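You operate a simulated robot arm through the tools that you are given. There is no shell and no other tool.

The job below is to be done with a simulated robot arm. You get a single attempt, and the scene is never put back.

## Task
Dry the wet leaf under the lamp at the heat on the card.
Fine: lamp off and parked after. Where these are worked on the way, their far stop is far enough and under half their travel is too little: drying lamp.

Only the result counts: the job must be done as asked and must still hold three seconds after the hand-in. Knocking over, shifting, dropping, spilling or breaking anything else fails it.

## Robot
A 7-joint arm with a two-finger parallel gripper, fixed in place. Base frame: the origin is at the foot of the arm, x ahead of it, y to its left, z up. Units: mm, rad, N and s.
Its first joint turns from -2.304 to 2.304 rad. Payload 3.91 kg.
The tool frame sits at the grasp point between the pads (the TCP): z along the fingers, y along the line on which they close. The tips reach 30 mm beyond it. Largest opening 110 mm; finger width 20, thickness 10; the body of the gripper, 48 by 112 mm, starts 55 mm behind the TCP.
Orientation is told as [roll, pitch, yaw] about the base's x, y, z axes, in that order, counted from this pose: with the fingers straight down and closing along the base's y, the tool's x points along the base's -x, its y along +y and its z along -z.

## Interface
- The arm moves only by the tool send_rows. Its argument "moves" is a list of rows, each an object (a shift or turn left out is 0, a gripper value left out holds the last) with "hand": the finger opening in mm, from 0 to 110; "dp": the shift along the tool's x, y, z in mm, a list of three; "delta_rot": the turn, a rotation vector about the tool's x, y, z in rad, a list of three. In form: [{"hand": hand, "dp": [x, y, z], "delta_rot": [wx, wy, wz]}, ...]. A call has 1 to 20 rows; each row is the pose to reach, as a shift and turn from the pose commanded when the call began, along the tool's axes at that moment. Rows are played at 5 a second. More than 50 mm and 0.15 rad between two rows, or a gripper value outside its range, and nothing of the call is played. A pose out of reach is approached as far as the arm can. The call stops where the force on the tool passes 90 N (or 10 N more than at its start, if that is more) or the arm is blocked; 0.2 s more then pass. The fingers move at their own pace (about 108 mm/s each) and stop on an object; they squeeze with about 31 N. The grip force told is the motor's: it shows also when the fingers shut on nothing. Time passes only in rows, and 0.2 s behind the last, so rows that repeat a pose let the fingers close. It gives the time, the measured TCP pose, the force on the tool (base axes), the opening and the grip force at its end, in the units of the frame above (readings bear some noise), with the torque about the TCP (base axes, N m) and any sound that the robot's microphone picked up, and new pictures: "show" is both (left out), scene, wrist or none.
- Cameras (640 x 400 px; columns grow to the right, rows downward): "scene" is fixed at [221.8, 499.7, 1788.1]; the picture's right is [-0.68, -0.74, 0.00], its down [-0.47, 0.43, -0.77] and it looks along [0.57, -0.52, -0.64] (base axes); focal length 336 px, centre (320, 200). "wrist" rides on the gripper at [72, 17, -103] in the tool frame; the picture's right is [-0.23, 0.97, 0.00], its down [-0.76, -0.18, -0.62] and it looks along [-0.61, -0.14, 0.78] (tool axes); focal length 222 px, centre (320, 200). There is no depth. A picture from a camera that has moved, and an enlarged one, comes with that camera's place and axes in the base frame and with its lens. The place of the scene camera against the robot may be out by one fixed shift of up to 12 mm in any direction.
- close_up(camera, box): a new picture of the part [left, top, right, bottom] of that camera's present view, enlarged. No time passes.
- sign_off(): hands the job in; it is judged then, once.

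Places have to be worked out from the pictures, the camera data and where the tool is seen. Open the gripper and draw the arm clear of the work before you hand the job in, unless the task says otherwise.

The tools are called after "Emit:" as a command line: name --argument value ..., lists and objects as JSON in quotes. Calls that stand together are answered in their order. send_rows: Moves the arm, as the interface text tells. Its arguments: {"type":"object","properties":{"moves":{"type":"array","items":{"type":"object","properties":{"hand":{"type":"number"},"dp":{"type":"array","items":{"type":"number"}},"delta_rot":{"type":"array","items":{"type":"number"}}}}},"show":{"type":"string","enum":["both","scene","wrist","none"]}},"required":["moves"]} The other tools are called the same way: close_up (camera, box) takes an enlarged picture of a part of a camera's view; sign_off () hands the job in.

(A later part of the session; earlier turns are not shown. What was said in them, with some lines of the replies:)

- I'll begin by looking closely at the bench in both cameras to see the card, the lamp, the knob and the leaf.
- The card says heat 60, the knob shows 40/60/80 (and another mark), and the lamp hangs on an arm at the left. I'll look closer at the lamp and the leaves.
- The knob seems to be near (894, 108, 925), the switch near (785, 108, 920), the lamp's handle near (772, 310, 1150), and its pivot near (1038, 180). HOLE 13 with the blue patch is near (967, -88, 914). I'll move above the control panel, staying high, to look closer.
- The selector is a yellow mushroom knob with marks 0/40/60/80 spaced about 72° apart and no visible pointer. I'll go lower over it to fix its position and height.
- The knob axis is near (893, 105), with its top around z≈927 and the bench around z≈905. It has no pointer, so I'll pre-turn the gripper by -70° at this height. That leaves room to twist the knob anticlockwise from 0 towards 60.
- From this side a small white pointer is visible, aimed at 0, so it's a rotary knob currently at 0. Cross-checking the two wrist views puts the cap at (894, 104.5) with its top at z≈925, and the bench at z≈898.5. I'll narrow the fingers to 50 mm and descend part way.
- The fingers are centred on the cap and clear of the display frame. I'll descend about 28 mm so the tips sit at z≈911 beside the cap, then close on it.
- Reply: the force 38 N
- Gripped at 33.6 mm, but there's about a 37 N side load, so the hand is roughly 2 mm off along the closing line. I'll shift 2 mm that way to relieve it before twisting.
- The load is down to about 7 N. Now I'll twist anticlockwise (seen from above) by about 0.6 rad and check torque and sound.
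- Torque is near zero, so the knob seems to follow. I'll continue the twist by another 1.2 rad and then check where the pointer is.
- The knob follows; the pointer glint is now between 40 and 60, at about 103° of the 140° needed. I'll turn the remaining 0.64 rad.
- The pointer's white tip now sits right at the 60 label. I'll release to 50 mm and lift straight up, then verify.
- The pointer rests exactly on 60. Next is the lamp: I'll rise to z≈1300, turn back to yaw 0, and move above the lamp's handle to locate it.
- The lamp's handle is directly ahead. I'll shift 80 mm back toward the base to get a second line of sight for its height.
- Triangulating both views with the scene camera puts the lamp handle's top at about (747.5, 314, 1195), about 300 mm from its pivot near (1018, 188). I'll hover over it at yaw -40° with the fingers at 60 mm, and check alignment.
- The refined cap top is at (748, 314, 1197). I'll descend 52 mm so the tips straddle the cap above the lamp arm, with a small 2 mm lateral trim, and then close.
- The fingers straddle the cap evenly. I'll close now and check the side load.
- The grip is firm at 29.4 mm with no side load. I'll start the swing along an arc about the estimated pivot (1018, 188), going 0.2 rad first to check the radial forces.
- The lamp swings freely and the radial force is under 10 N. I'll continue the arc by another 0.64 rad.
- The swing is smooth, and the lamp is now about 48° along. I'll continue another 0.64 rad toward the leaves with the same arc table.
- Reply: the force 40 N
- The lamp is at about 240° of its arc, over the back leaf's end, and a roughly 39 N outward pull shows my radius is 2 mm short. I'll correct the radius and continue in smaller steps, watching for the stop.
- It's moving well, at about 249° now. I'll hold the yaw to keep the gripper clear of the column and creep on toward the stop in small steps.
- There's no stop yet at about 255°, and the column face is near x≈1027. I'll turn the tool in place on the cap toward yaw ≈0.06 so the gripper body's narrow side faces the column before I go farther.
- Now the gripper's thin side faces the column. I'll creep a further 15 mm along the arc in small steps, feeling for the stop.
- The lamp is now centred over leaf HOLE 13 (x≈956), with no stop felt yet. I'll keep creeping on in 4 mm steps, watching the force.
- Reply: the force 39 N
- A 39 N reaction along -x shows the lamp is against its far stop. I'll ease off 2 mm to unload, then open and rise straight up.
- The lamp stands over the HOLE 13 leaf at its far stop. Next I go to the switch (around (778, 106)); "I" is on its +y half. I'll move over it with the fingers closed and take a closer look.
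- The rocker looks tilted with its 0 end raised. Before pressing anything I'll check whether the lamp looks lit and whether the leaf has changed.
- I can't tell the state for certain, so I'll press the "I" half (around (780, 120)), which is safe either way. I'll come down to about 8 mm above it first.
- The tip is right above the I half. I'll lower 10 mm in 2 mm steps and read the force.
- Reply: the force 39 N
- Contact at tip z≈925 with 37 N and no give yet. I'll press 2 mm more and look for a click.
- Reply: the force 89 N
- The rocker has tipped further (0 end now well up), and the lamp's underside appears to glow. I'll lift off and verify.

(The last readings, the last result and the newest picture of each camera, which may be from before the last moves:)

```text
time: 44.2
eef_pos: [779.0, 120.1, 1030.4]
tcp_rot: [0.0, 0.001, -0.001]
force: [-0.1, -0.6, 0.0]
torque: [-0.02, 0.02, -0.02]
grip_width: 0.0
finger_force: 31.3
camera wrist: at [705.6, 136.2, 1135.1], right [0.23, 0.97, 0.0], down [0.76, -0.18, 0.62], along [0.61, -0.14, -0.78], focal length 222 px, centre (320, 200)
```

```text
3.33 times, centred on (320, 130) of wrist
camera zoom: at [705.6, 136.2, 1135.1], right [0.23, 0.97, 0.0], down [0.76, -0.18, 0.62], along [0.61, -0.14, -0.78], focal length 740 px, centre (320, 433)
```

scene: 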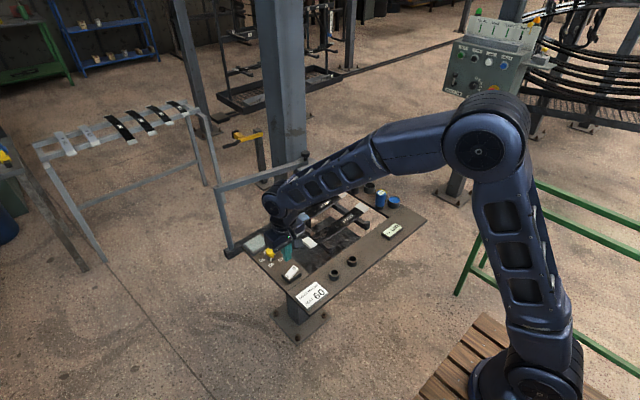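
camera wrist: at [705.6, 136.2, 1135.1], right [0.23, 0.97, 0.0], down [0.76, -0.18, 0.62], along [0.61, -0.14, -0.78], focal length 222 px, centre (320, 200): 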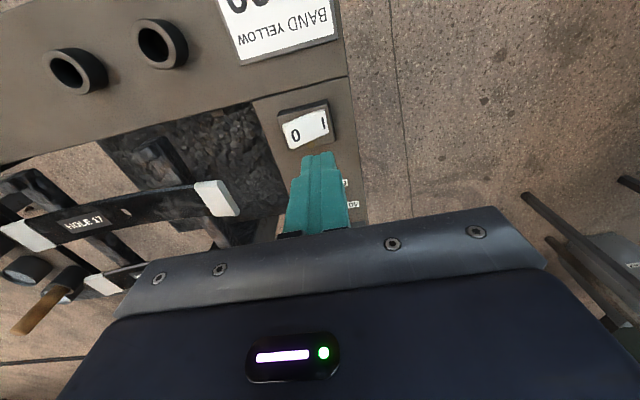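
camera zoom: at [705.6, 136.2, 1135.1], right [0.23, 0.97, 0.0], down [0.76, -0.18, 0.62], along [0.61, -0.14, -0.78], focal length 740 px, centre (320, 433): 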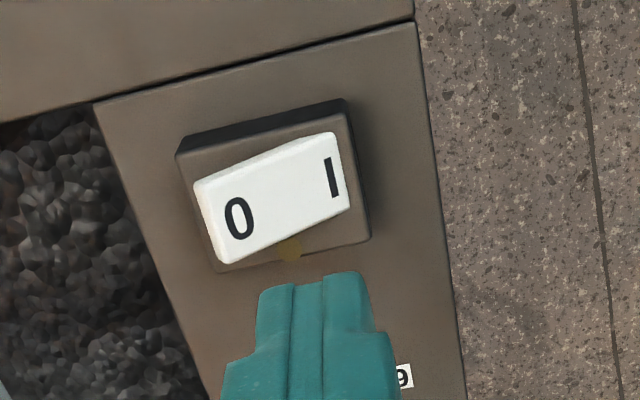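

The rocker is clearly tipped to I now. My arm blocks the view of the lamp, so I'll retreat to the starting position to check the glow and watch the leaf.

Emit:
send_rows --moves '[{"hand": 0, "dp": [5, -10, -40]}, {"dp": [15, -30, -80]}, {"dp": [30, -55, -115]}, {"dp": [45, -85, -150]}, {"dp": [60, -115, -182]}, {"dp": [75, -145, -214]}, {"dp": [90, -175, -246]}, {"dp": [105, -205, -278]}, {"dp": [120, -235, -310]}, {"dp": [130, -262, -335]}, {"dp": [139, -285, -351]}, {"dp": [139, -285, -351]}]' --show "both"

Emit:
close_up --camera "scene" --box '[240, 140, 360, 290]'

Emit:
close_up --camera "wrist" --box '[200, 20, 480, 220]'

```text
time: 46.8
eef_pos: [641.1, -166.7, 1382.0]
tcp_rot: [0.0, 0.001, 0.0]
force: [-0.3, 0.6, 0.1]
torque: [0.01, 0.05, 0.01]
grip_width: 0.0
finger_force: 31.1
camera wrist: at [567.4, -150.3, 1486.5], right [0.23, 0.97, 0.0], down [0.76, -0.18, 0.62], along [0.61, -0.14, -0.78], focal length 222 px, centre (320, 200)
```

scene: 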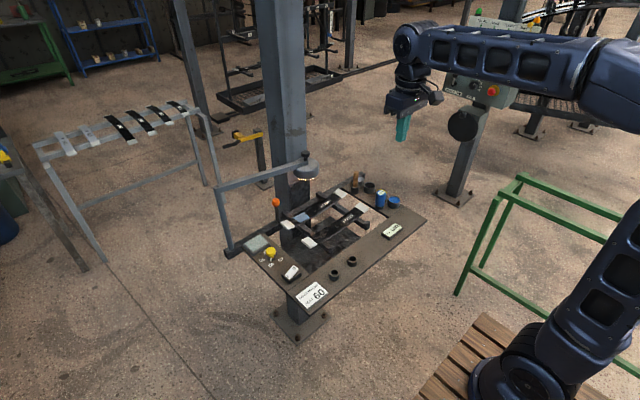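
wrist: 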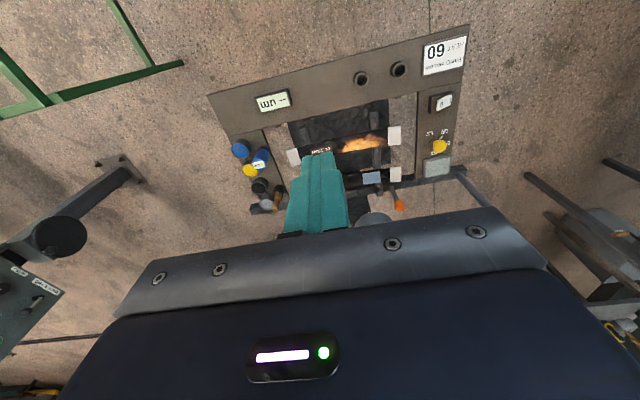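

```text
2.67 times, centred on (300, 215) of scene
camera zoom: at [221.8, 499.7, 1788.1], right [-0.68, -0.74, 0.0], down [-0.47, 0.43, -0.77], along [0.57, -0.52, -0.64], focal length 895 px, centre (373, 160)
```

zoom: 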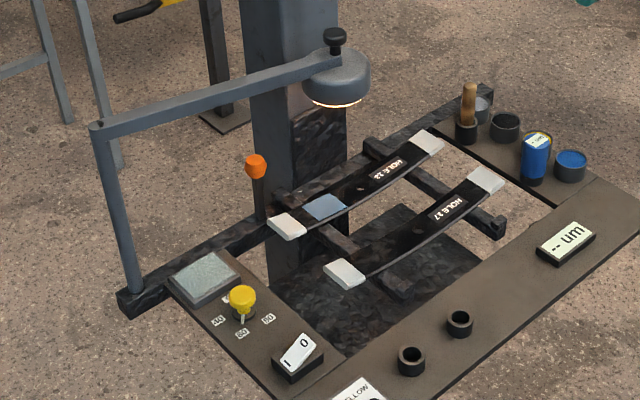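

```text
2.00 times, centred on (340, 120) of wrist
camera zoom: at [567.4, -150.3, 1486.5], right [0.23, 0.97, 0.0], down [0.76, -0.18, 0.62], along [0.61, -0.14, -0.78], focal length 444 px, centre (280, 360)
```

zoom: 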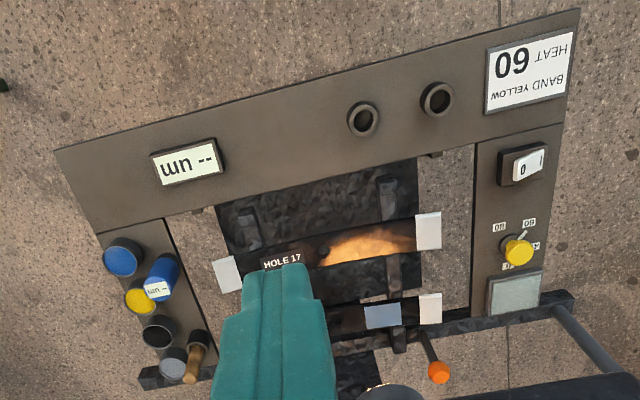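

The lamp is on, with its underside glowing. The wrist view also shows an orange mirror-like reflection on the HOLE 17 leaf, so I need to check carefully which leaf is glossy and wet.

Emit:
close_up --camera "scene" --box '[280, 180, 350, 230]'

Emit:
close_up --camera "scene" --box '[295, 195, 375, 255]'

Emit:
close_up --camera "wrist" --box '[320, 115, 420, 200]'

```text
8.00 times, centred on (315, 205) of scene
camera zoom: at [221.8, 499.7, 1788.1], right [-0.68, -0.74, 0.0], down [-0.47, 0.43, -0.77], along [0.57, -0.52, -0.64], focal length 2684 px, centre (360, 160)
```

zoom: 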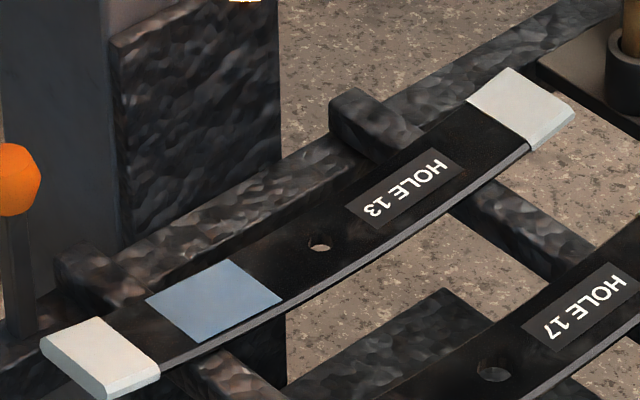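

```text
6.67 times, centred on (335, 225) of scene
camera zoom: at [221.8, 499.7, 1788.1], right [-0.68, -0.74, 0.0], down [-0.47, 0.43, -0.77], along [0.57, -0.52, -0.64], focal length 2237 px, centre (220, 33)
```

zoom: 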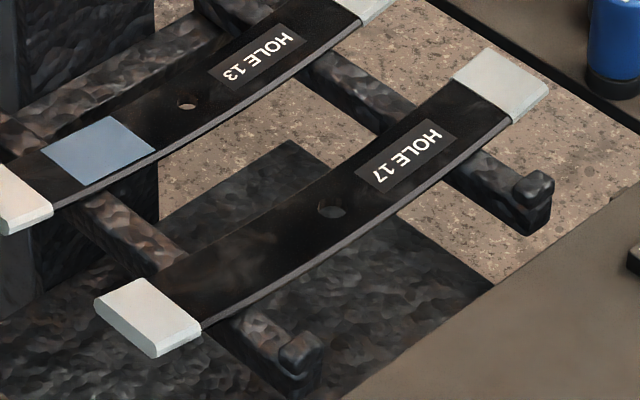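

```text
4.71 times, centred on (370, 158) of wrist
camera zoom: at [567.4, -150.3, 1486.5], right [0.23, 0.97, 0.0], down [0.76, -0.18, 0.62], along [0.61, -0.14, -0.78], focal length 1045 px, centre (85, 400)
```

zoom: 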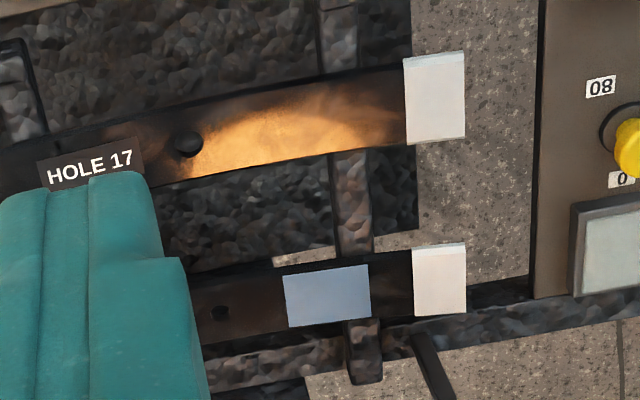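

HOLE 17 mirrors the lamp with a soft gloss, but from here HOLE 13 isn't at the mirror angle. I'll move the camera ahead so the lamp's reflection would fall on HOLE 13, to compare the two fairly.

Emit:
send_rows --moves '[{"hand": 0, "dp": [-40, 6, 0]}, {"dp": [-80, 12, 0]}, {"dp": [-120, 19, 0]}, {"dp": [-160, 25, 0]}, {"dp": [-200, 31, 0]}, {"dp": [-231, 37, 0]}, {"dp": [-231, 37, 0]}]' --show "both"

Emit:
close_up --camera "wrist" --box '[200, 0, 440, 170]'

Emit:
close_up --camera "wrist" --box '[280, 20, 400, 130]'

```text
time: 48.4
eef_pos: [870.4, -128.9, 1381.4]
tcp_rot: [0.001, -0.001, 0.001]
force: [0.6, 0.4, 0.4]
torque: [-0.01, -0.03, -0.01]
grip_width: 0.0
finger_force: 31.2
camera wrist: at [797.0, -112.0, 1485.6], right [0.23, 0.97, 0.0], down [0.76, -0.18, 0.62], along [0.61, -0.14, -0.78], focal length 222 px, centre (320, 200)
```

scene: 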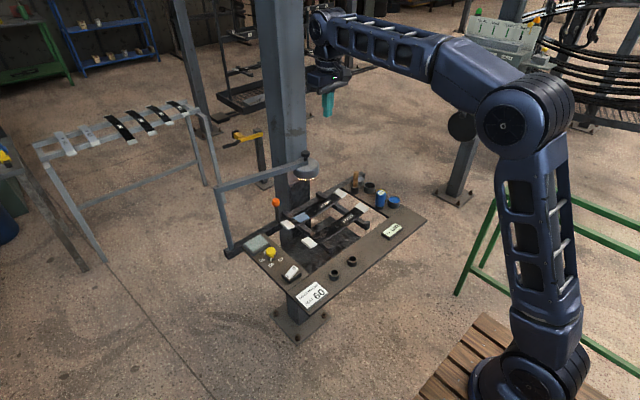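
wrist: 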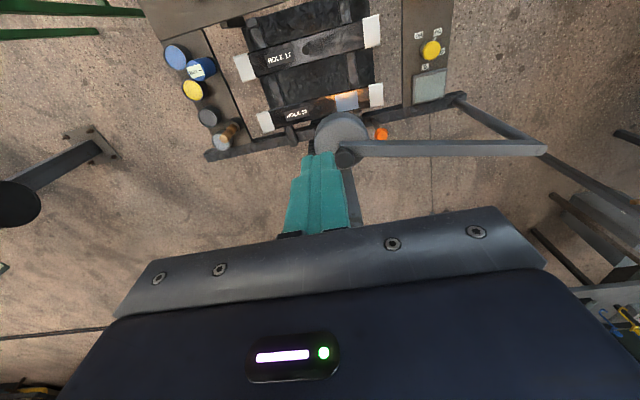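

```text
2.35 times, centred on (320, 85) of wrist
camera zoom: at [797.0, -112.0, 1485.6], right [0.23, 0.97, 0.0], down [0.76, -0.18, 0.62], along [0.61, -0.14, -0.78], focal length 523 px, centre (320, 471)
```

zoom: 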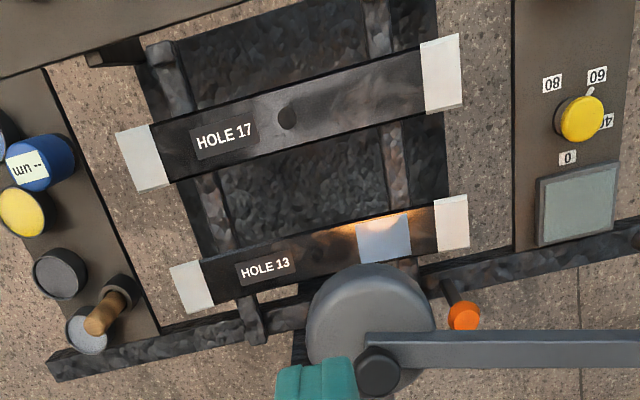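

```text
3.64 times, centred on (340, 75) of wrist
camera zoom: at [797.0, -112.0, 1485.6], right [0.23, 0.97, 0.0], down [0.76, -0.18, 0.62], along [0.61, -0.14, -0.78], focal length 808 px, centre (247, 654)
```

zoom: 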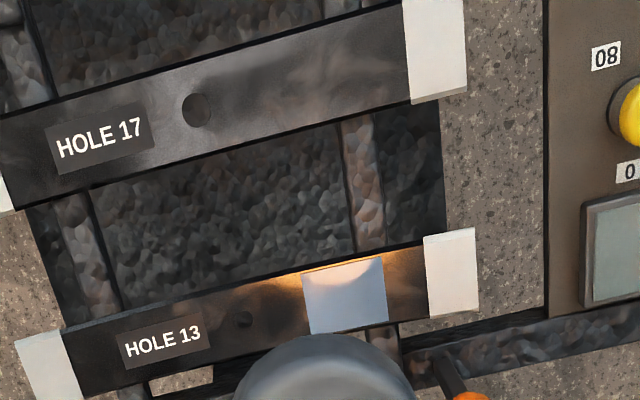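

HOLE 13 also catches the lamp's reflection at its near edge, and the lamp's far stop points exactly at HOLE 13's centre. It's the leaf with the fresh band under the lamp, so I'll hold here about 4 s and compare its look.

Emit:
send_rows --moves '[{"hand": 0}, {}, {}, {}, {}, {}, {}, {}, {}, {}, {}, {}, {}, {}, {}, {}, {}, {}, {}, {}]' --show "none"

Emit:
close_up --camera "wrist" --box '[280, 20, 400, 130]'

Emit:
close_up --camera "scene" --box '[240, 140, 360, 290]'

Emit:
close_up --camera "scene" --box '[280, 180, 350, 230]'

```text
time: 52.6
eef_pos: [870.2, -128.9, 1381.5]
tcp_rot: [-0.001, -0.001, -0.001]
force: [0.1, -0.2, 0.3]
torque: [0.02, 0.0, -0.02]
grip_width: 0.0
finger_force: 31.1
```

```text
3.64 times, centred on (340, 75) of wrist
camera zoom: at [796.8, -112.0, 1485.5], right [0.23, 0.97, 0.0], down [0.76, -0.18, 0.62], along [0.61, -0.14, -0.78], focal length 808 px, centre (247, 654)
```

zoom: 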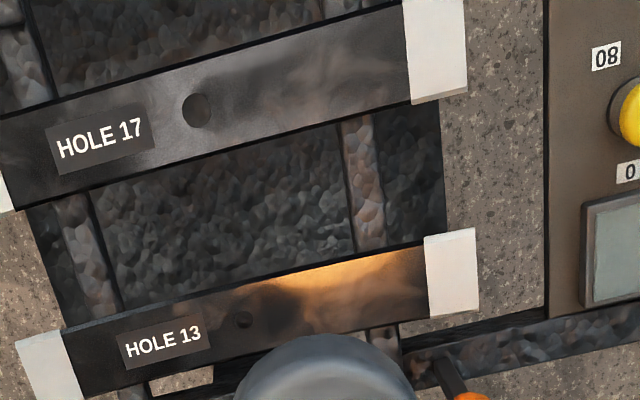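

```text
2.67 times, centred on (300, 215) of scene
camera zoom: at [221.8, 499.7, 1788.1], right [-0.68, -0.74, 0.0], down [-0.47, 0.43, -0.77], along [0.57, -0.52, -0.64], focal length 895 px, centre (373, 160)
```

zoom: 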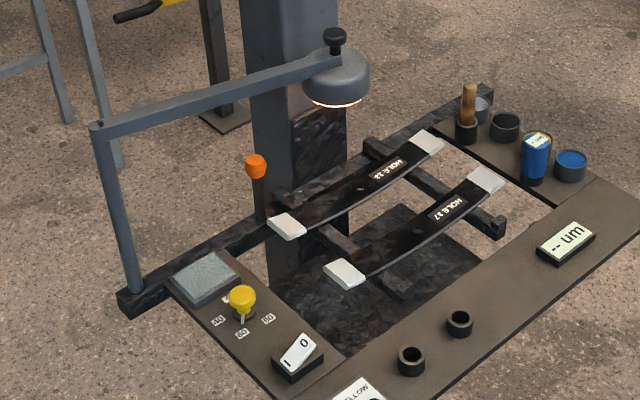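

```text
8.00 times, centred on (315, 205) of scene
camera zoom: at [221.8, 499.7, 1788.1], right [-0.68, -0.74, 0.0], down [-0.47, 0.43, -0.77], along [0.57, -0.52, -0.64], focal length 2684 px, centre (360, 160)
```

zoom: 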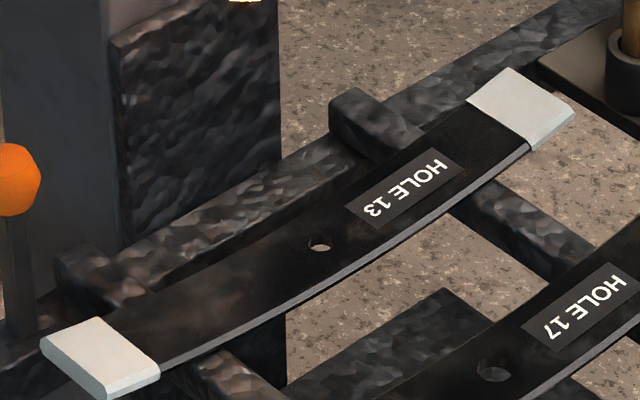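

The blue wet patch on HOLE 13 has vanished, so the leaf is dry at heat 60. Now I'll switch the lamp off, going over to the switch's 0 half near (781, 91).

Emit:
send_rows --moves '[{"hand": 0, "dp": [15, 37, 0]}, {"dp": [30, 74, 0]}, {"dp": [45, 110, 0]}, {"dp": [60, 147, 0]}, {"dp": [75, 184, 0]}, {"dp": [90, 220, 0]}, {"dp": [90, 220, 45]}, {"dp": [90, 220, 90]}, {"dp": [90, 220, 135]}, {"dp": [90, 220, 180]}, {"dp": [90, 220, 225]}, {"dp": [90, 220, 270]}, {"dp": [90, 220, 315]}, {"dp": [90, 220, 360]}, {"dp": [90, 220, 395]}, {"dp": [90, 220, 395]}]' --show "both"

Emit:
close_up --camera "wrist" --box '[250, 90, 390, 210]'

Emit:
close_up --camera "scene" --box '[270, 240, 320, 290]'

```text
time: 56.0
eef_pos: [781.3, 91.8, 985.5]
tcp_rot: [0.0, 0.001, -0.002]
force: [-0.8, -0.6, -0.3]
torque: [-0.01, 0.01, -0.03]
grip_width: 0.0
finger_force: 31.1
camera wrist: at [709.1, 107.0, 1090.1], right [0.23, 0.97, 0.0], down [0.76, -0.18, 0.62], along [0.61, -0.14, -0.78], focal length 222 px, centre (320, 200)
```

scene: 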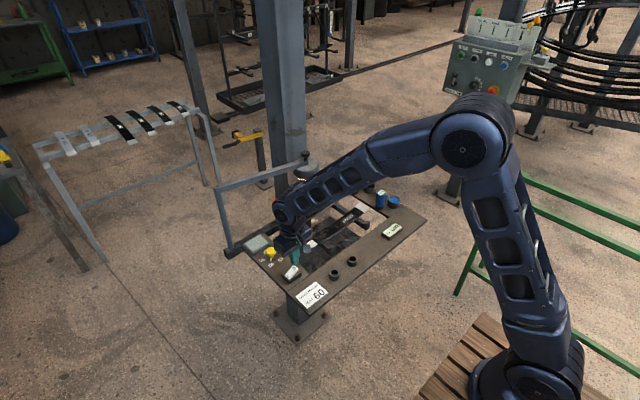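
wrist: 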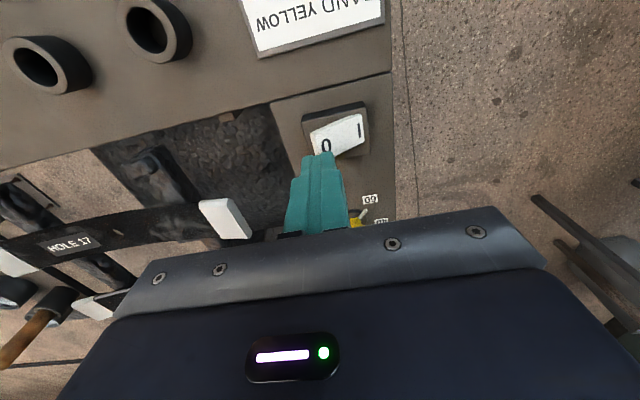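

```text
3.33 times, centred on (320, 150) of wrist
camera zoom: at [709.1, 107.0, 1090.1], right [0.23, 0.97, 0.0], down [0.76, -0.18, 0.62], along [0.61, -0.14, -0.78], focal length 740 px, centre (320, 367)
```

zoom: 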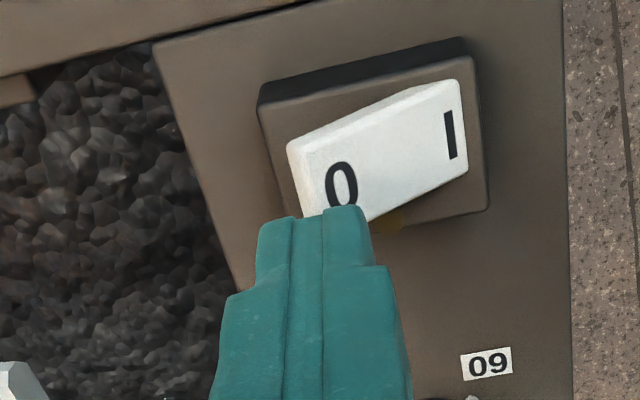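

```text
8.00 times, centred on (295, 265) of scene
camera zoom: at [221.8, 499.7, 1788.1], right [-0.68, -0.74, 0.0], down [-0.47, 0.43, -0.77], along [0.57, -0.52, -0.64], focal length 2684 px, centre (520, -320)
```

zoom: 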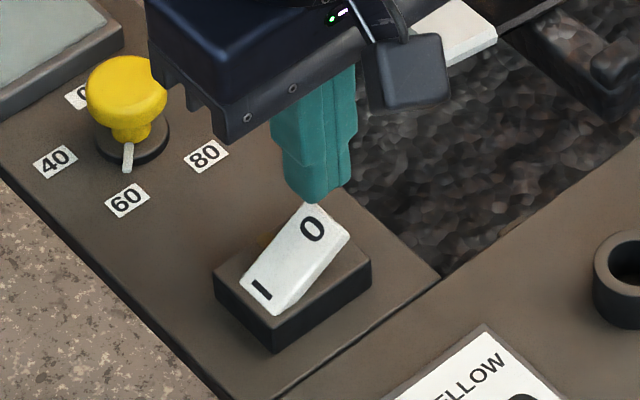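

The tip is right above the raised 0 end. I'll lower 22 mm to near contact, then press in 2 mm steps.

Emit:
send_rows --moves '[{"hand": 0, "dp": [0, 0, 10]}, {"dp": [0, 0, 18]}, {"dp": [0, 0, 22]}, {"dp": [0, 0, 24]}, {"dp": [0, 0, 26]}, {"dp": [0, 0, 28]}, {"dp": [0, 0, 28]}]' --show "both"

Emit:
close_up --camera "scene" --box '[270, 150, 340, 290]'

```text
time: 57.6
eef_pos: [782.7, 91.5, 961.2]
tcp_rot: [0.0, -0.003, -0.001]
force: [-10.8, -3.7, 51.4]
torque: [-0.47, 0.32, -0.03]
grip_width: 0.0
finger_force: 30.8
camera wrist: at [708.5, 107.5, 1065.4], right [0.23, 0.97, 0.0], down [0.76, -0.18, 0.63], along [0.61, -0.14, -0.78], focal length 222 px, centre (320, 200)
```

scene: 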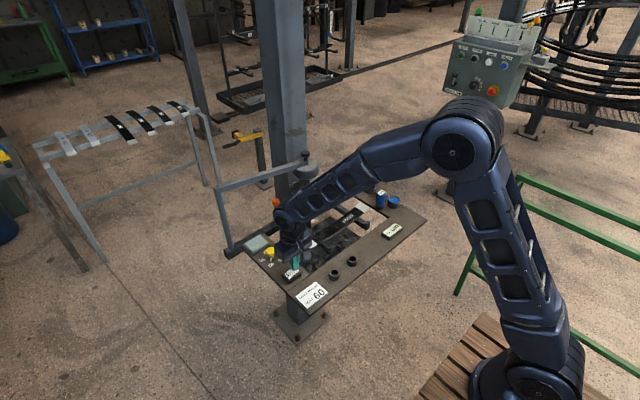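
wrist: 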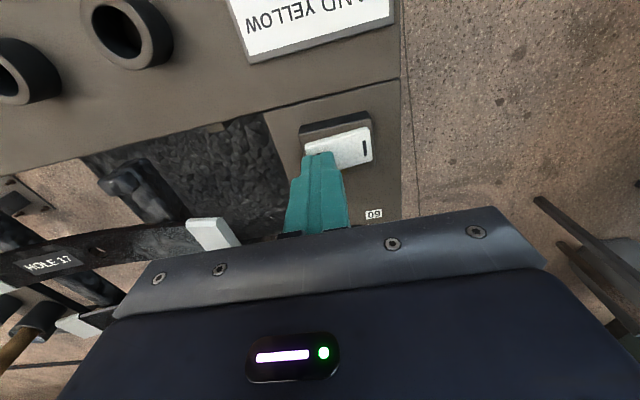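

```text
2.86 times, centred on (305, 220) of scene
camera zoom: at [221.8, 499.7, 1788.1], right [-0.68, -0.74, 0.0], down [-0.47, 0.43, -0.77], along [0.57, -0.52, -0.64], focal length 959 px, centre (363, 143)
```

zoom: 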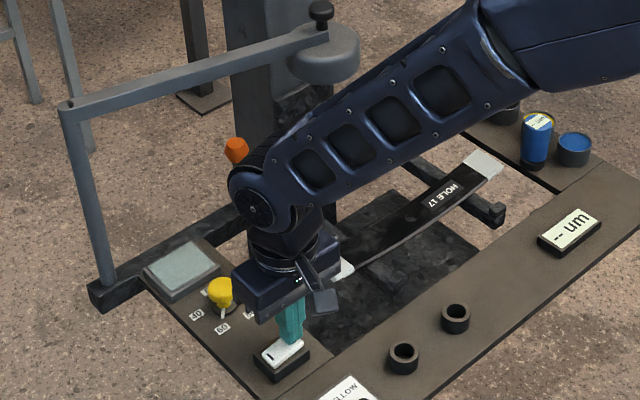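

The rocker has flipped and the glow under the lamp is gone. I'll lift off the switch and confirm.

Emit:
send_rows --moves '[{"hand": 0, "dp": [0, 0, -5]}, {"dp": [0, 0, -15]}, {"dp": [0, 0, -45]}, {"dp": [0, 0, -85]}, {"dp": [0, 0, -85]}]' --show "both"

Emit:
close_up --camera "scene" --box '[250, 140, 350, 290]'

Emit:
close_up --camera "wrist" --box '[250, 70, 390, 190]'

```text
time: 58.8
eef_pos: [782.5, 90.7, 1043.5]
tcp_rot: [0.0, 0.001, -0.001]
force: [-0.5, 0.4, -0.4]
torque: [-0.03, 0.01, -0.01]
grip_width: 0.0
finger_force: 31.1
camera wrist: at [709.8, 108.4, 1148.4], right [0.23, 0.97, 0.0], down [0.76, -0.18, 0.62], along [0.61, -0.14, -0.78], focal length 222 px, centre (320, 200)
```

scene: 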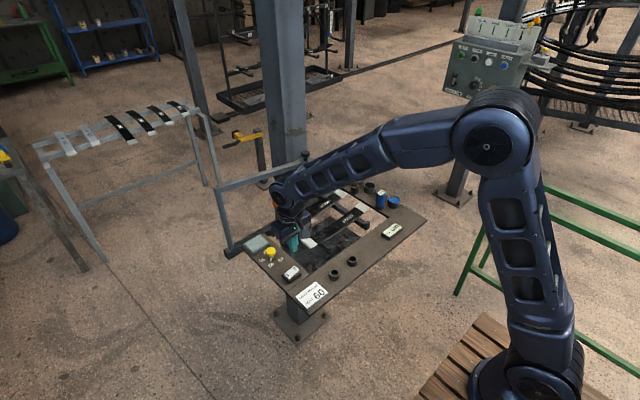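
wrist: 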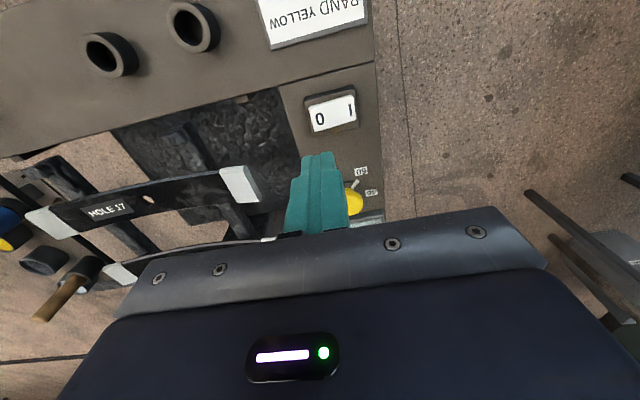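

```text
2.67 times, centred on (300, 215) of scene
camera zoom: at [221.8, 499.7, 1788.1], right [-0.68, -0.74, 0.0], down [-0.47, 0.43, -0.77], along [0.57, -0.52, -0.64], focal length 895 px, centre (373, 160)
```

zoom: 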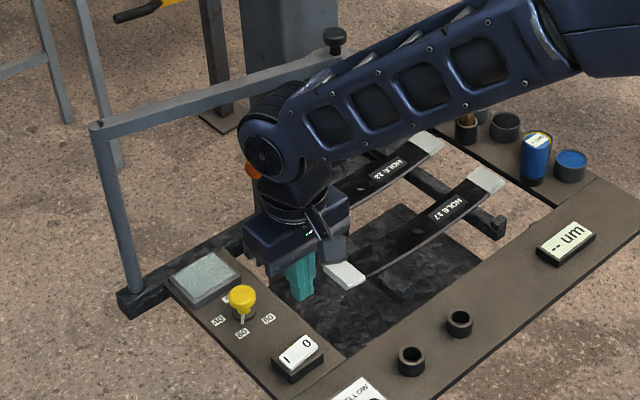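

```text
3.33 times, centred on (320, 130) of wrist
camera zoom: at [709.8, 108.4, 1148.4], right [0.23, 0.97, 0.0], down [0.76, -0.18, 0.62], along [0.61, -0.14, -0.78], focal length 740 px, centre (320, 433)
```

zoom: 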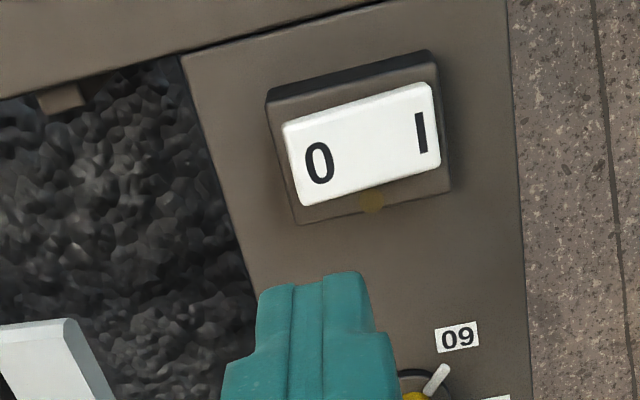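

The switch is back at 0, exactly as it was at the start, and the lamp is dark. I'll now park the lamp too: up to z≈1290, then back above the lamp's handle at (962, -112).

Emit:
send_rows --moves '[{"hand": 60, "dp": [0, 0, -45]}, {"dp": [0, 0, -90]}, {"dp": [0, 0, -135]}, {"dp": [0, 0, -180]}, {"dp": [0, 0, -225]}, {"dp": [0, 0, -246]}, {"dp": [-26, -29, -246]}, {"dp": [-52, -58, -246]}, {"dp": [-78, -87, -246]}, {"dp": [-104, -117, -246]}, {"dp": [-130, -146, -246]}, {"dp": [-155, -175, -246], "delta_rot": [0, 0, -0.03]}, {"dp": [-180, -202.5, -246], "delta_rot": [0, 0, -0.06]}, {"dp": [-180, -202.5, -246], "delta_rot": [0, 0, -0.06]}]' --show "both"

Emit:
close_up --camera "scene" --box '[240, 140, 360, 290]'

Emit:
close_up --camera "wrist" --box '[200, 40, 440, 200]'

```text
time: 61.8
eef_pos: [960.0, -112.1, 1290.7]
tcp_rot: [-0.001, 0.0, 0.058]
force: [0.8, 0.7, -0.4]
torque: [-0.02, 0.01, 0.04]
grip_width: 60.2
finger_force: 0.1
camera wrist: at [886.2, -100.0, 1395.4], right [0.17, 0.99, 0.0], down [0.77, -0.13, 0.62], along [0.61, -0.11, -0.78], focal length 222 px, centre (320, 200)
```

scene: 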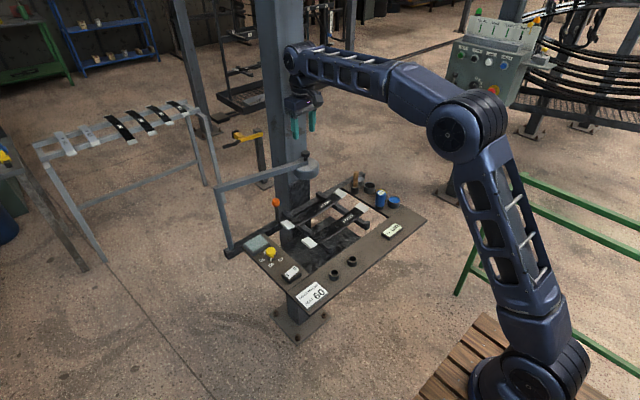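
wrist: 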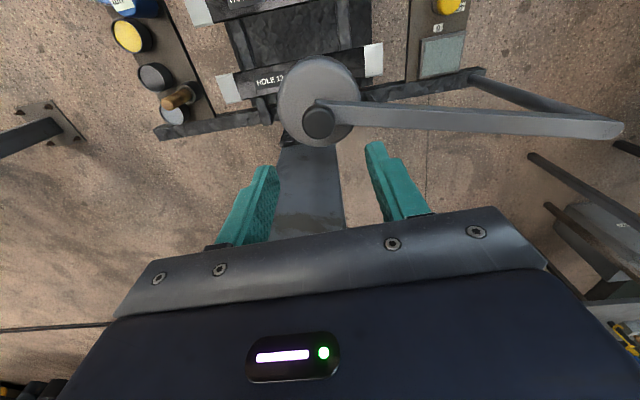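

```text
2.67 times, centred on (300, 215) of scene
camera zoom: at [221.8, 499.7, 1788.1], right [-0.68, -0.74, 0.0], down [-0.47, 0.43, -0.77], along [0.57, -0.52, -0.64], focal length 895 px, centre (373, 160)
```

zoom: 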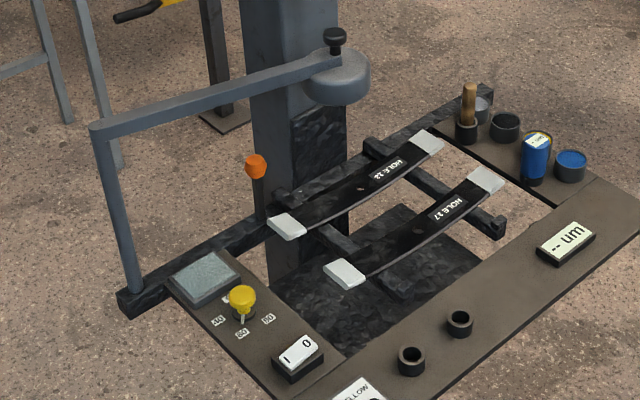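

```text
2.50 times, centred on (320, 120) of wrist
camera zoom: at [886.2, -100.0, 1395.4], right [0.17, 0.99, 0.0], down [0.77, -0.13, 0.62], along [0.61, -0.11, -0.78], focal length 555 px, centre (320, 400)
```

zoom: 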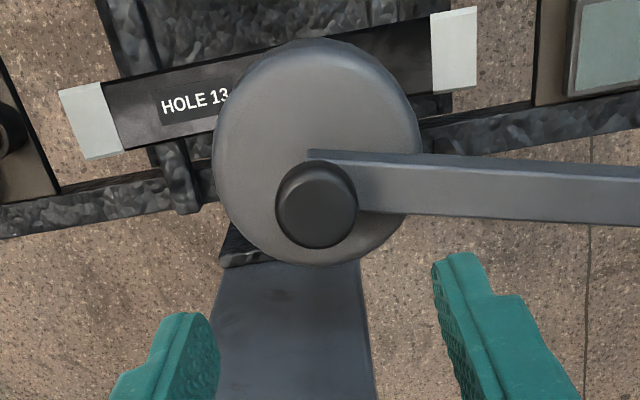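

The cap lies between the fingers as expected. I'll descend 82 mm, shifting 2 mm forward, and close on it.

Emit:
send_rows --moves '[{"hand": 60, "dp": [-2, 0, 30]}, {"dp": [-2, 0, 55]}, {"dp": [-2, 0, 72]}, {"dp": [-2, 0, 82]}, {"dp": [-2, 0, 82]}, {"hand": 15, "dp": [-2, 0, 82]}, {"hand": 15, "dp": [-2, 0, 82]}, {"hand": 15, "dp": [-2, 0, 82]}]' --show "both"

```text
time: 63.6
eef_pos: [963.5, -111.9, 1206.2]
tcp_rot: [0.0, 0.001, 0.058]
force: [-3.9, -18.6, -2.8]
torque: [-0.41, -0.09, 0.01]
grip_width: 29.4
finger_force: 45.0
camera wrist: at [889.3, -99.8, 1311.3], right [0.17, 0.99, 0.0], down [0.77, -0.13, 0.62], along [0.61, -0.11, -0.78], focal length 222 px, centre (320, 200)
```

scene: 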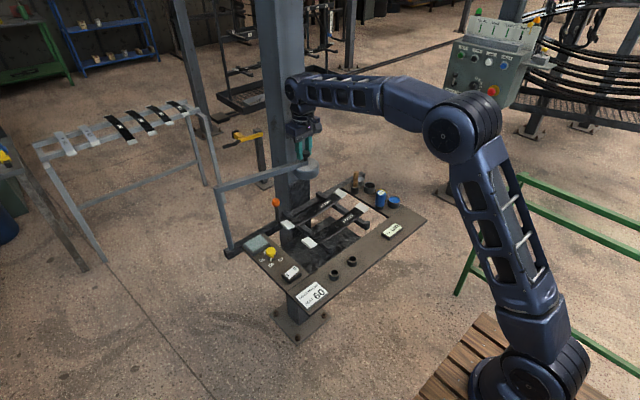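
wrist: 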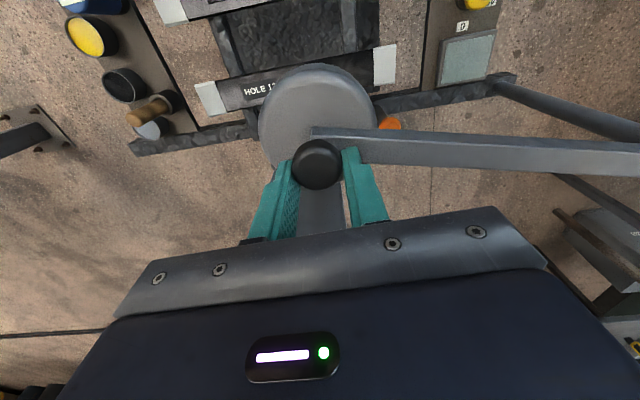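

Gripped at 29.4 mm. I'll swing the lamp back along the refined circle (pivot (1019.3, 184.9), R 301.5), the first 20° to begin with.

Emit:
send_rows --moves '[{"hand": 15, "dp": [0, -0.5, 0]}, {"dp": [10.6, 3.7, 0]}, {"dp": [20.6, 6.9, 0]}, {"dp": [33, 11.4, 0]}, {"dp": [45.2, 16.2, 0]}, {"dp": [57, 21.8, 0]}, {"dp": [68.9, 27.6, 0]}, {"dp": [80.2, 34.2, 0]}, {"dp": [91.4, 41.2, 0]}, {"dp": [91.4, 41.2, 0]}]' --show "both"

```text
time: 65.8
eef_pos: [870.2, -75.8, 1208.2]
tcp_rot: [0.002, 0.002, 0.06]
force: [-3.3, -2.7, -22.7]
torque: [0.06, 0.31, 0.41]
grip_width: 29.4
finger_force: 45.0
camera wrist: at [796.1, -63.0, 1312.3], right [0.17, 0.99, 0.0], down [0.77, -0.13, 0.62], along [0.61, -0.1, -0.78], focal length 222 px, centre (320, 200)
```

scene: 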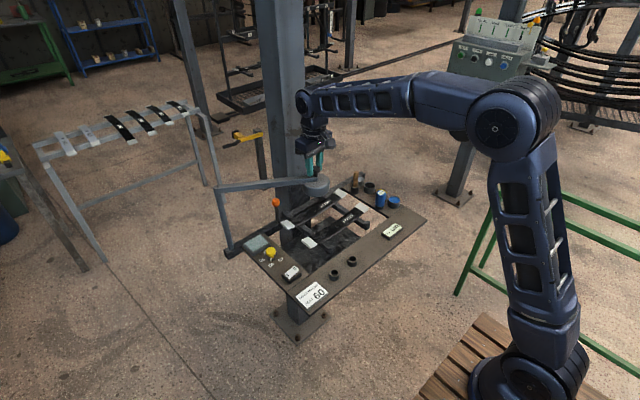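
wrist: 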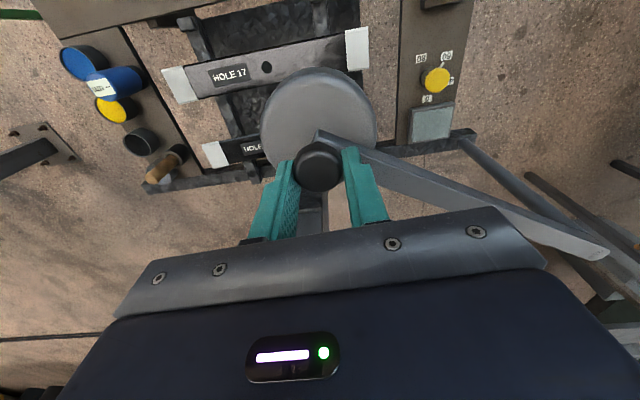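

The return swing is running smoothly. I'll continue along the arc from 240° to 180°.

Emit:
send_rows --moves '[{"hand": 15, "dp": [17.2, 12.3, 0]}, {"dp": [33.4, 25.6, 0]}, {"dp": [48.7, 40.1, 0]}, {"dp": [63.0, 55.5, 0]}, {"dp": [76.1, 72.0, 0]}, {"dp": [88.0, 89.3, 0]}, {"dp": [98.7, 107.4, 0]}, {"dp": [108.1, 126.2, 0]}, {"dp": [116.2, 145.7, 0]}, {"dp": [122.8, 165.7, 0]}, {"dp": [128.1, 185.9, 0]}, {"dp": [132.0, 206.7, 0]}, {"dp": [134.5, 227.6, 0]}, {"dp": [135.4, 248.6, 0]}, {"dp": [134.8, 269.6, 0]}, {"dp": [134.8, 269.6, 0]}]' --show "both"

```text
time: 69.2
eef_pos: [720.0, 189.1, 1208.5]
tcp_rot: [0.0, 0.0, 0.058]
force: [4.3, 1.4, 1.9]
torque: [0.06, -0.05, 0.39]
grip_width: 29.4
finger_force: 44.5
camera wrist: at [645.4, 199.9, 1312.2], right [0.17, 0.99, 0.0], down [0.77, -0.13, 0.62], along [0.61, -0.1, -0.78], focal length 222 px, centre (320, 200)
```

scene: 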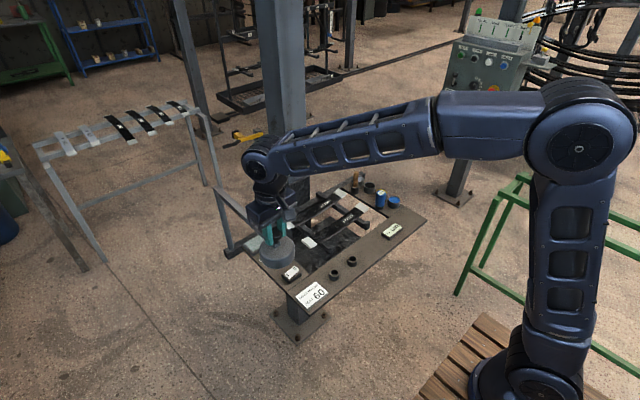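
wrist: 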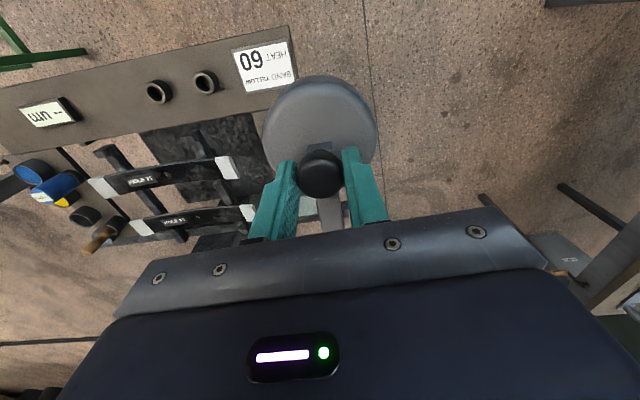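

The lamp is at about 179°, with low forces. I'll carry on to just short of the original park angle (~154.5°).

Emit:
send_rows --moves '[{"hand": 15, "dp": [-1.2, 22.1, 0]}, {"dp": [-4.7, 42.7, 0]}, {"dp": [-9.7, 63.2, 0]}, {"dp": [-16.4, 83.0, 0]}, {"dp": [-24.1, 102.7, 0]}, {"dp": [-27, 108.6, 0]}, {"dp": [-29.8, 114.5, 0]}, {"dp": [-29.8, 114.5, 0]}]' --show "none"

```text
time: 71.0
eef_pos: [742.4, 302.4, 1208.0]
tcp_rot: [0.0, 0.003, 0.059]
force: [-6.3, 2.8, -12.5]
torque: [0.04, 0.07, -0.1]
grip_width: 29.3
finger_force: 44.8
```

At (742, 302), about 13 mm short of the original parked spot. I'll creep the rest, feeling for the park stop.

Emit:
send_rows --moves '[{"hand": 15, "dp": [-1.9, 4.1, 0]}, {"dp": [-3.8, 8.1, 0]}, {"dp": [-5.7, 12.2, 0]}, {"dp": [-5.7, 12.2, 0]}]' --show "none"

```text
time: 72.0
eef_pos: [748.2, 314.1, 1206.7]
tcp_rot: [-0.002, 0.002, 0.058]
force: [-14.1, -17.5, -19.6]
torque: [-0.42, 0.29, -0.06]
grip_width: 29.4
finger_force: 44.8
```

A 22 N reaction along the arc at (748, 314) means the lamp is back on its park stop. I'll ease off 1 mm, open, and rise straight up.

Emit:
send_rows --moves '[{"hand": 15, "dp": [0.4, -0.9, 0]}, {"hand": 15, "dp": [0.4, -0.9, 0]}, {"hand": 60, "dp": [0.4, -0.9, 0]}, {"hand": 60, "dp": [0.4, -0.9, 0]}, {"dp": [0.4, -0.9, -20]}, {"dp": [0.4, -0.9, -50]}, {"dp": [0.4, -0.9, -95]}, {"dp": [0.4, -0.9, -140]}, {"dp": [0.4, -0.9, -140]}]' --show "both"

```text
time: 74.0
eef_pos: [747.1, 315.1, 1348.8]
tcp_rot: [-0.001, 0.0, 0.06]
force: [-0.5, 0.2, -0.9]
torque: [-0.01, -0.03, 0.02]
grip_width: 60.0
finger_force: 0.1
camera wrist: at [673.3, 326.4, 1453.1], right [0.17, 0.99, 0.0], down [0.77, -0.13, 0.62], along [0.61, -0.11, -0.78], focal length 222 px, centre (320, 200)
```

scene: 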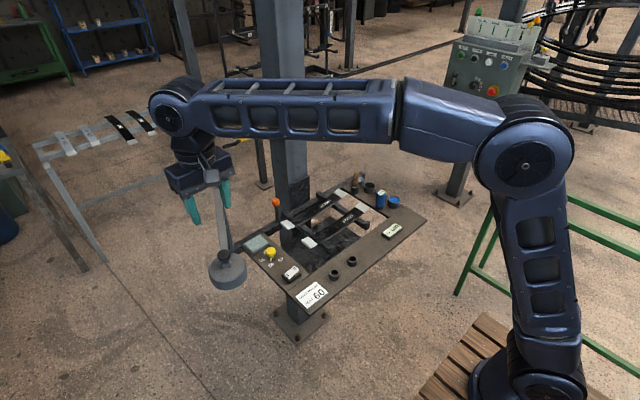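
wrist: 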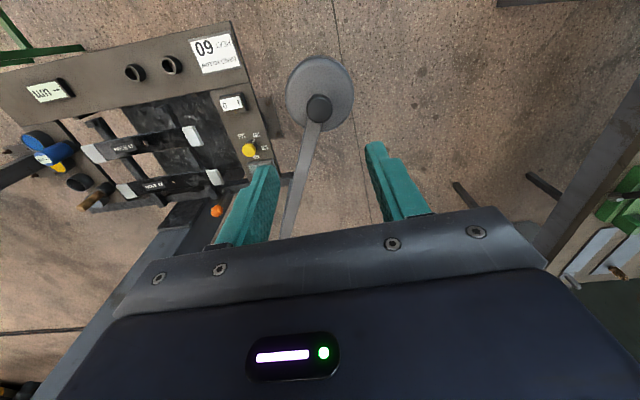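

The lamp is parked again where it began. I'll withdraw to the starting pose, clear of the work, with the gripper open, and make a last check of the bench.

Emit:
send_rows --moves '[{"hand": 110, "dp": [0, 0, -32]}, {"dp": [8, -45, -32]}, {"dp": [16, -90, -32]}, {"dp": [26, -135, -32]}, {"dp": [36, -180, -32]}, {"dp": [46, -225, -32]}, {"dp": [56, -270, -32]}, {"dp": [66, -315, -32]}, {"dp": [76, -360, -32]}, {"dp": [86, -405, -32]}, {"dp": [100, -445, -32]}, {"dp": [130, -475, -32], "delta_rot": [0, 0, 0.06]}, {"dp": [130, -475, -32], "delta_rot": [0, 0, 0.06]}]' --show "both"

Emit:
close_up --camera "scene" --box '[200, 170, 440, 320]'

Emit:
close_up --camera "scene" --box '[240, 220, 310, 290]'

Emit:
close_up --camera "wrist" --box '[200, 20, 480, 220]'

```text
time: 76.8
eef_pos: [646.0, -166.9, 1377.3]
tcp_rot: [-0.001, 0.001, -0.001]
force: [-1.5, -0.4, 0.2]
torque: [-0.01, -0.02, 0.01]
grip_width: 109.8
finger_force: 0.0
camera wrist: at [572.7, -150.4, 1482.3], right [0.23, 0.97, 0.0], down [0.76, -0.18, 0.62], along [0.61, -0.14, -0.78], focal length 222 px, centre (320, 200)
```

scene: 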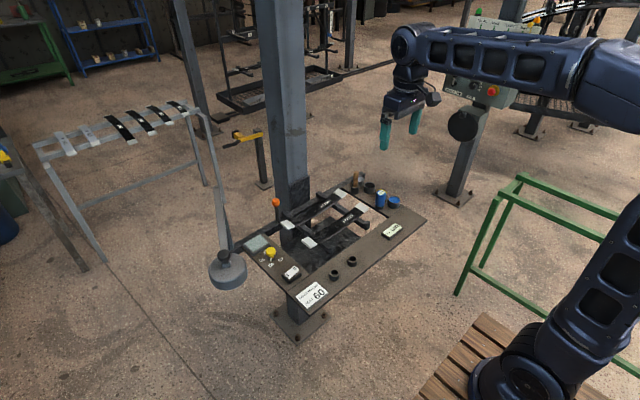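
wrist: 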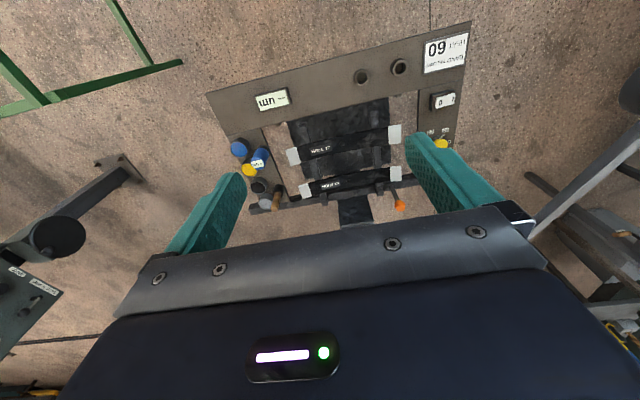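

```text
2.67 times, centred on (320, 245) of scene
camera zoom: at [221.8, 499.7, 1788.1], right [-0.68, -0.74, 0.0], down [-0.47, 0.43, -0.77], along [0.57, -0.52, -0.64], focal length 895 px, centre (320, 80)
```

zoom: 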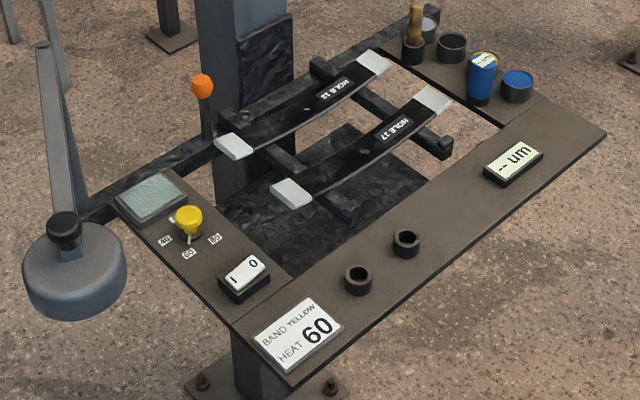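

```text
5.71 times, centred on (275, 255) of scene
camera zoom: at [221.8, 499.7, 1788.1], right [-0.68, -0.74, 0.0], down [-0.47, 0.43, -0.77], along [0.57, -0.52, -0.64], focal length 1917 px, centre (577, -114)
```

zoom: 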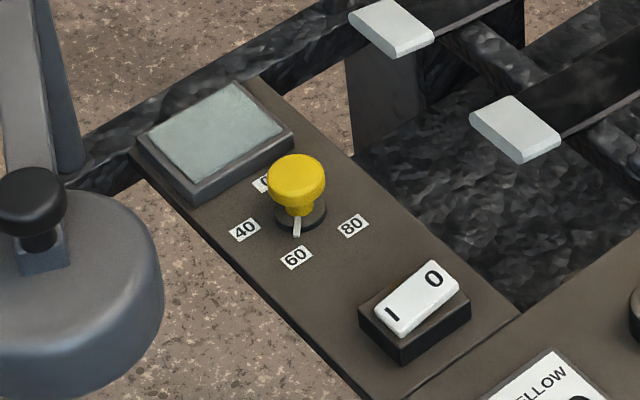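

```text
2.00 times, centred on (340, 120) of wrist
camera zoom: at [572.7, -150.4, 1482.3], right [0.23, 0.97, 0.0], down [0.76, -0.18, 0.62], along [0.61, -0.14, -0.78], focal length 444 px, centre (280, 360)
```

zoom: 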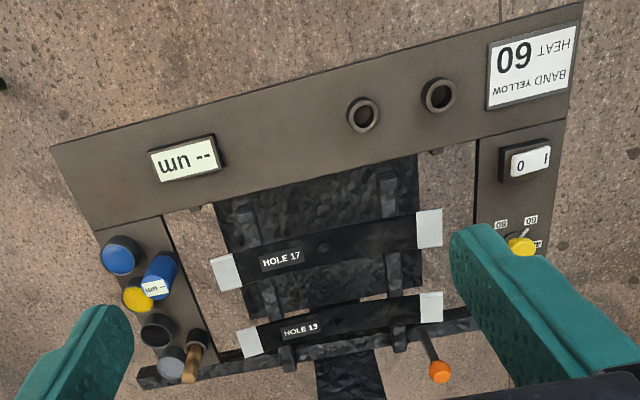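

The wet mark on HOLE 13 is gone, the heat knob stands at 60, the switch is at 0, and the lamp is parked. Nothing else has moved, and the arm is clear with the gripper open, so I'm handing in.

Emit:
sign_off

```text
The job is handed in.
```

The wet leaf, HOLE 13, is dry. Its blue wet patch disappeared after several seconds under the lamp, with the heat knob set to 60 as the card says.

- **Wet leaf:** the card doesn't name it. I took it to be HOLE 13 because it alone had the patch and the lamp's far stop points at its centre.
- **Lamp:** I swung it to its far stop over the leaf for the drying. Afterwards I switched it off and pushed it back to its park stop.
- **Heat knob:** left at 60.
- **Everything else:** the last pictures show nothing knocked over, shifted or spilled. The arm is back near its starting position with the gripper open.
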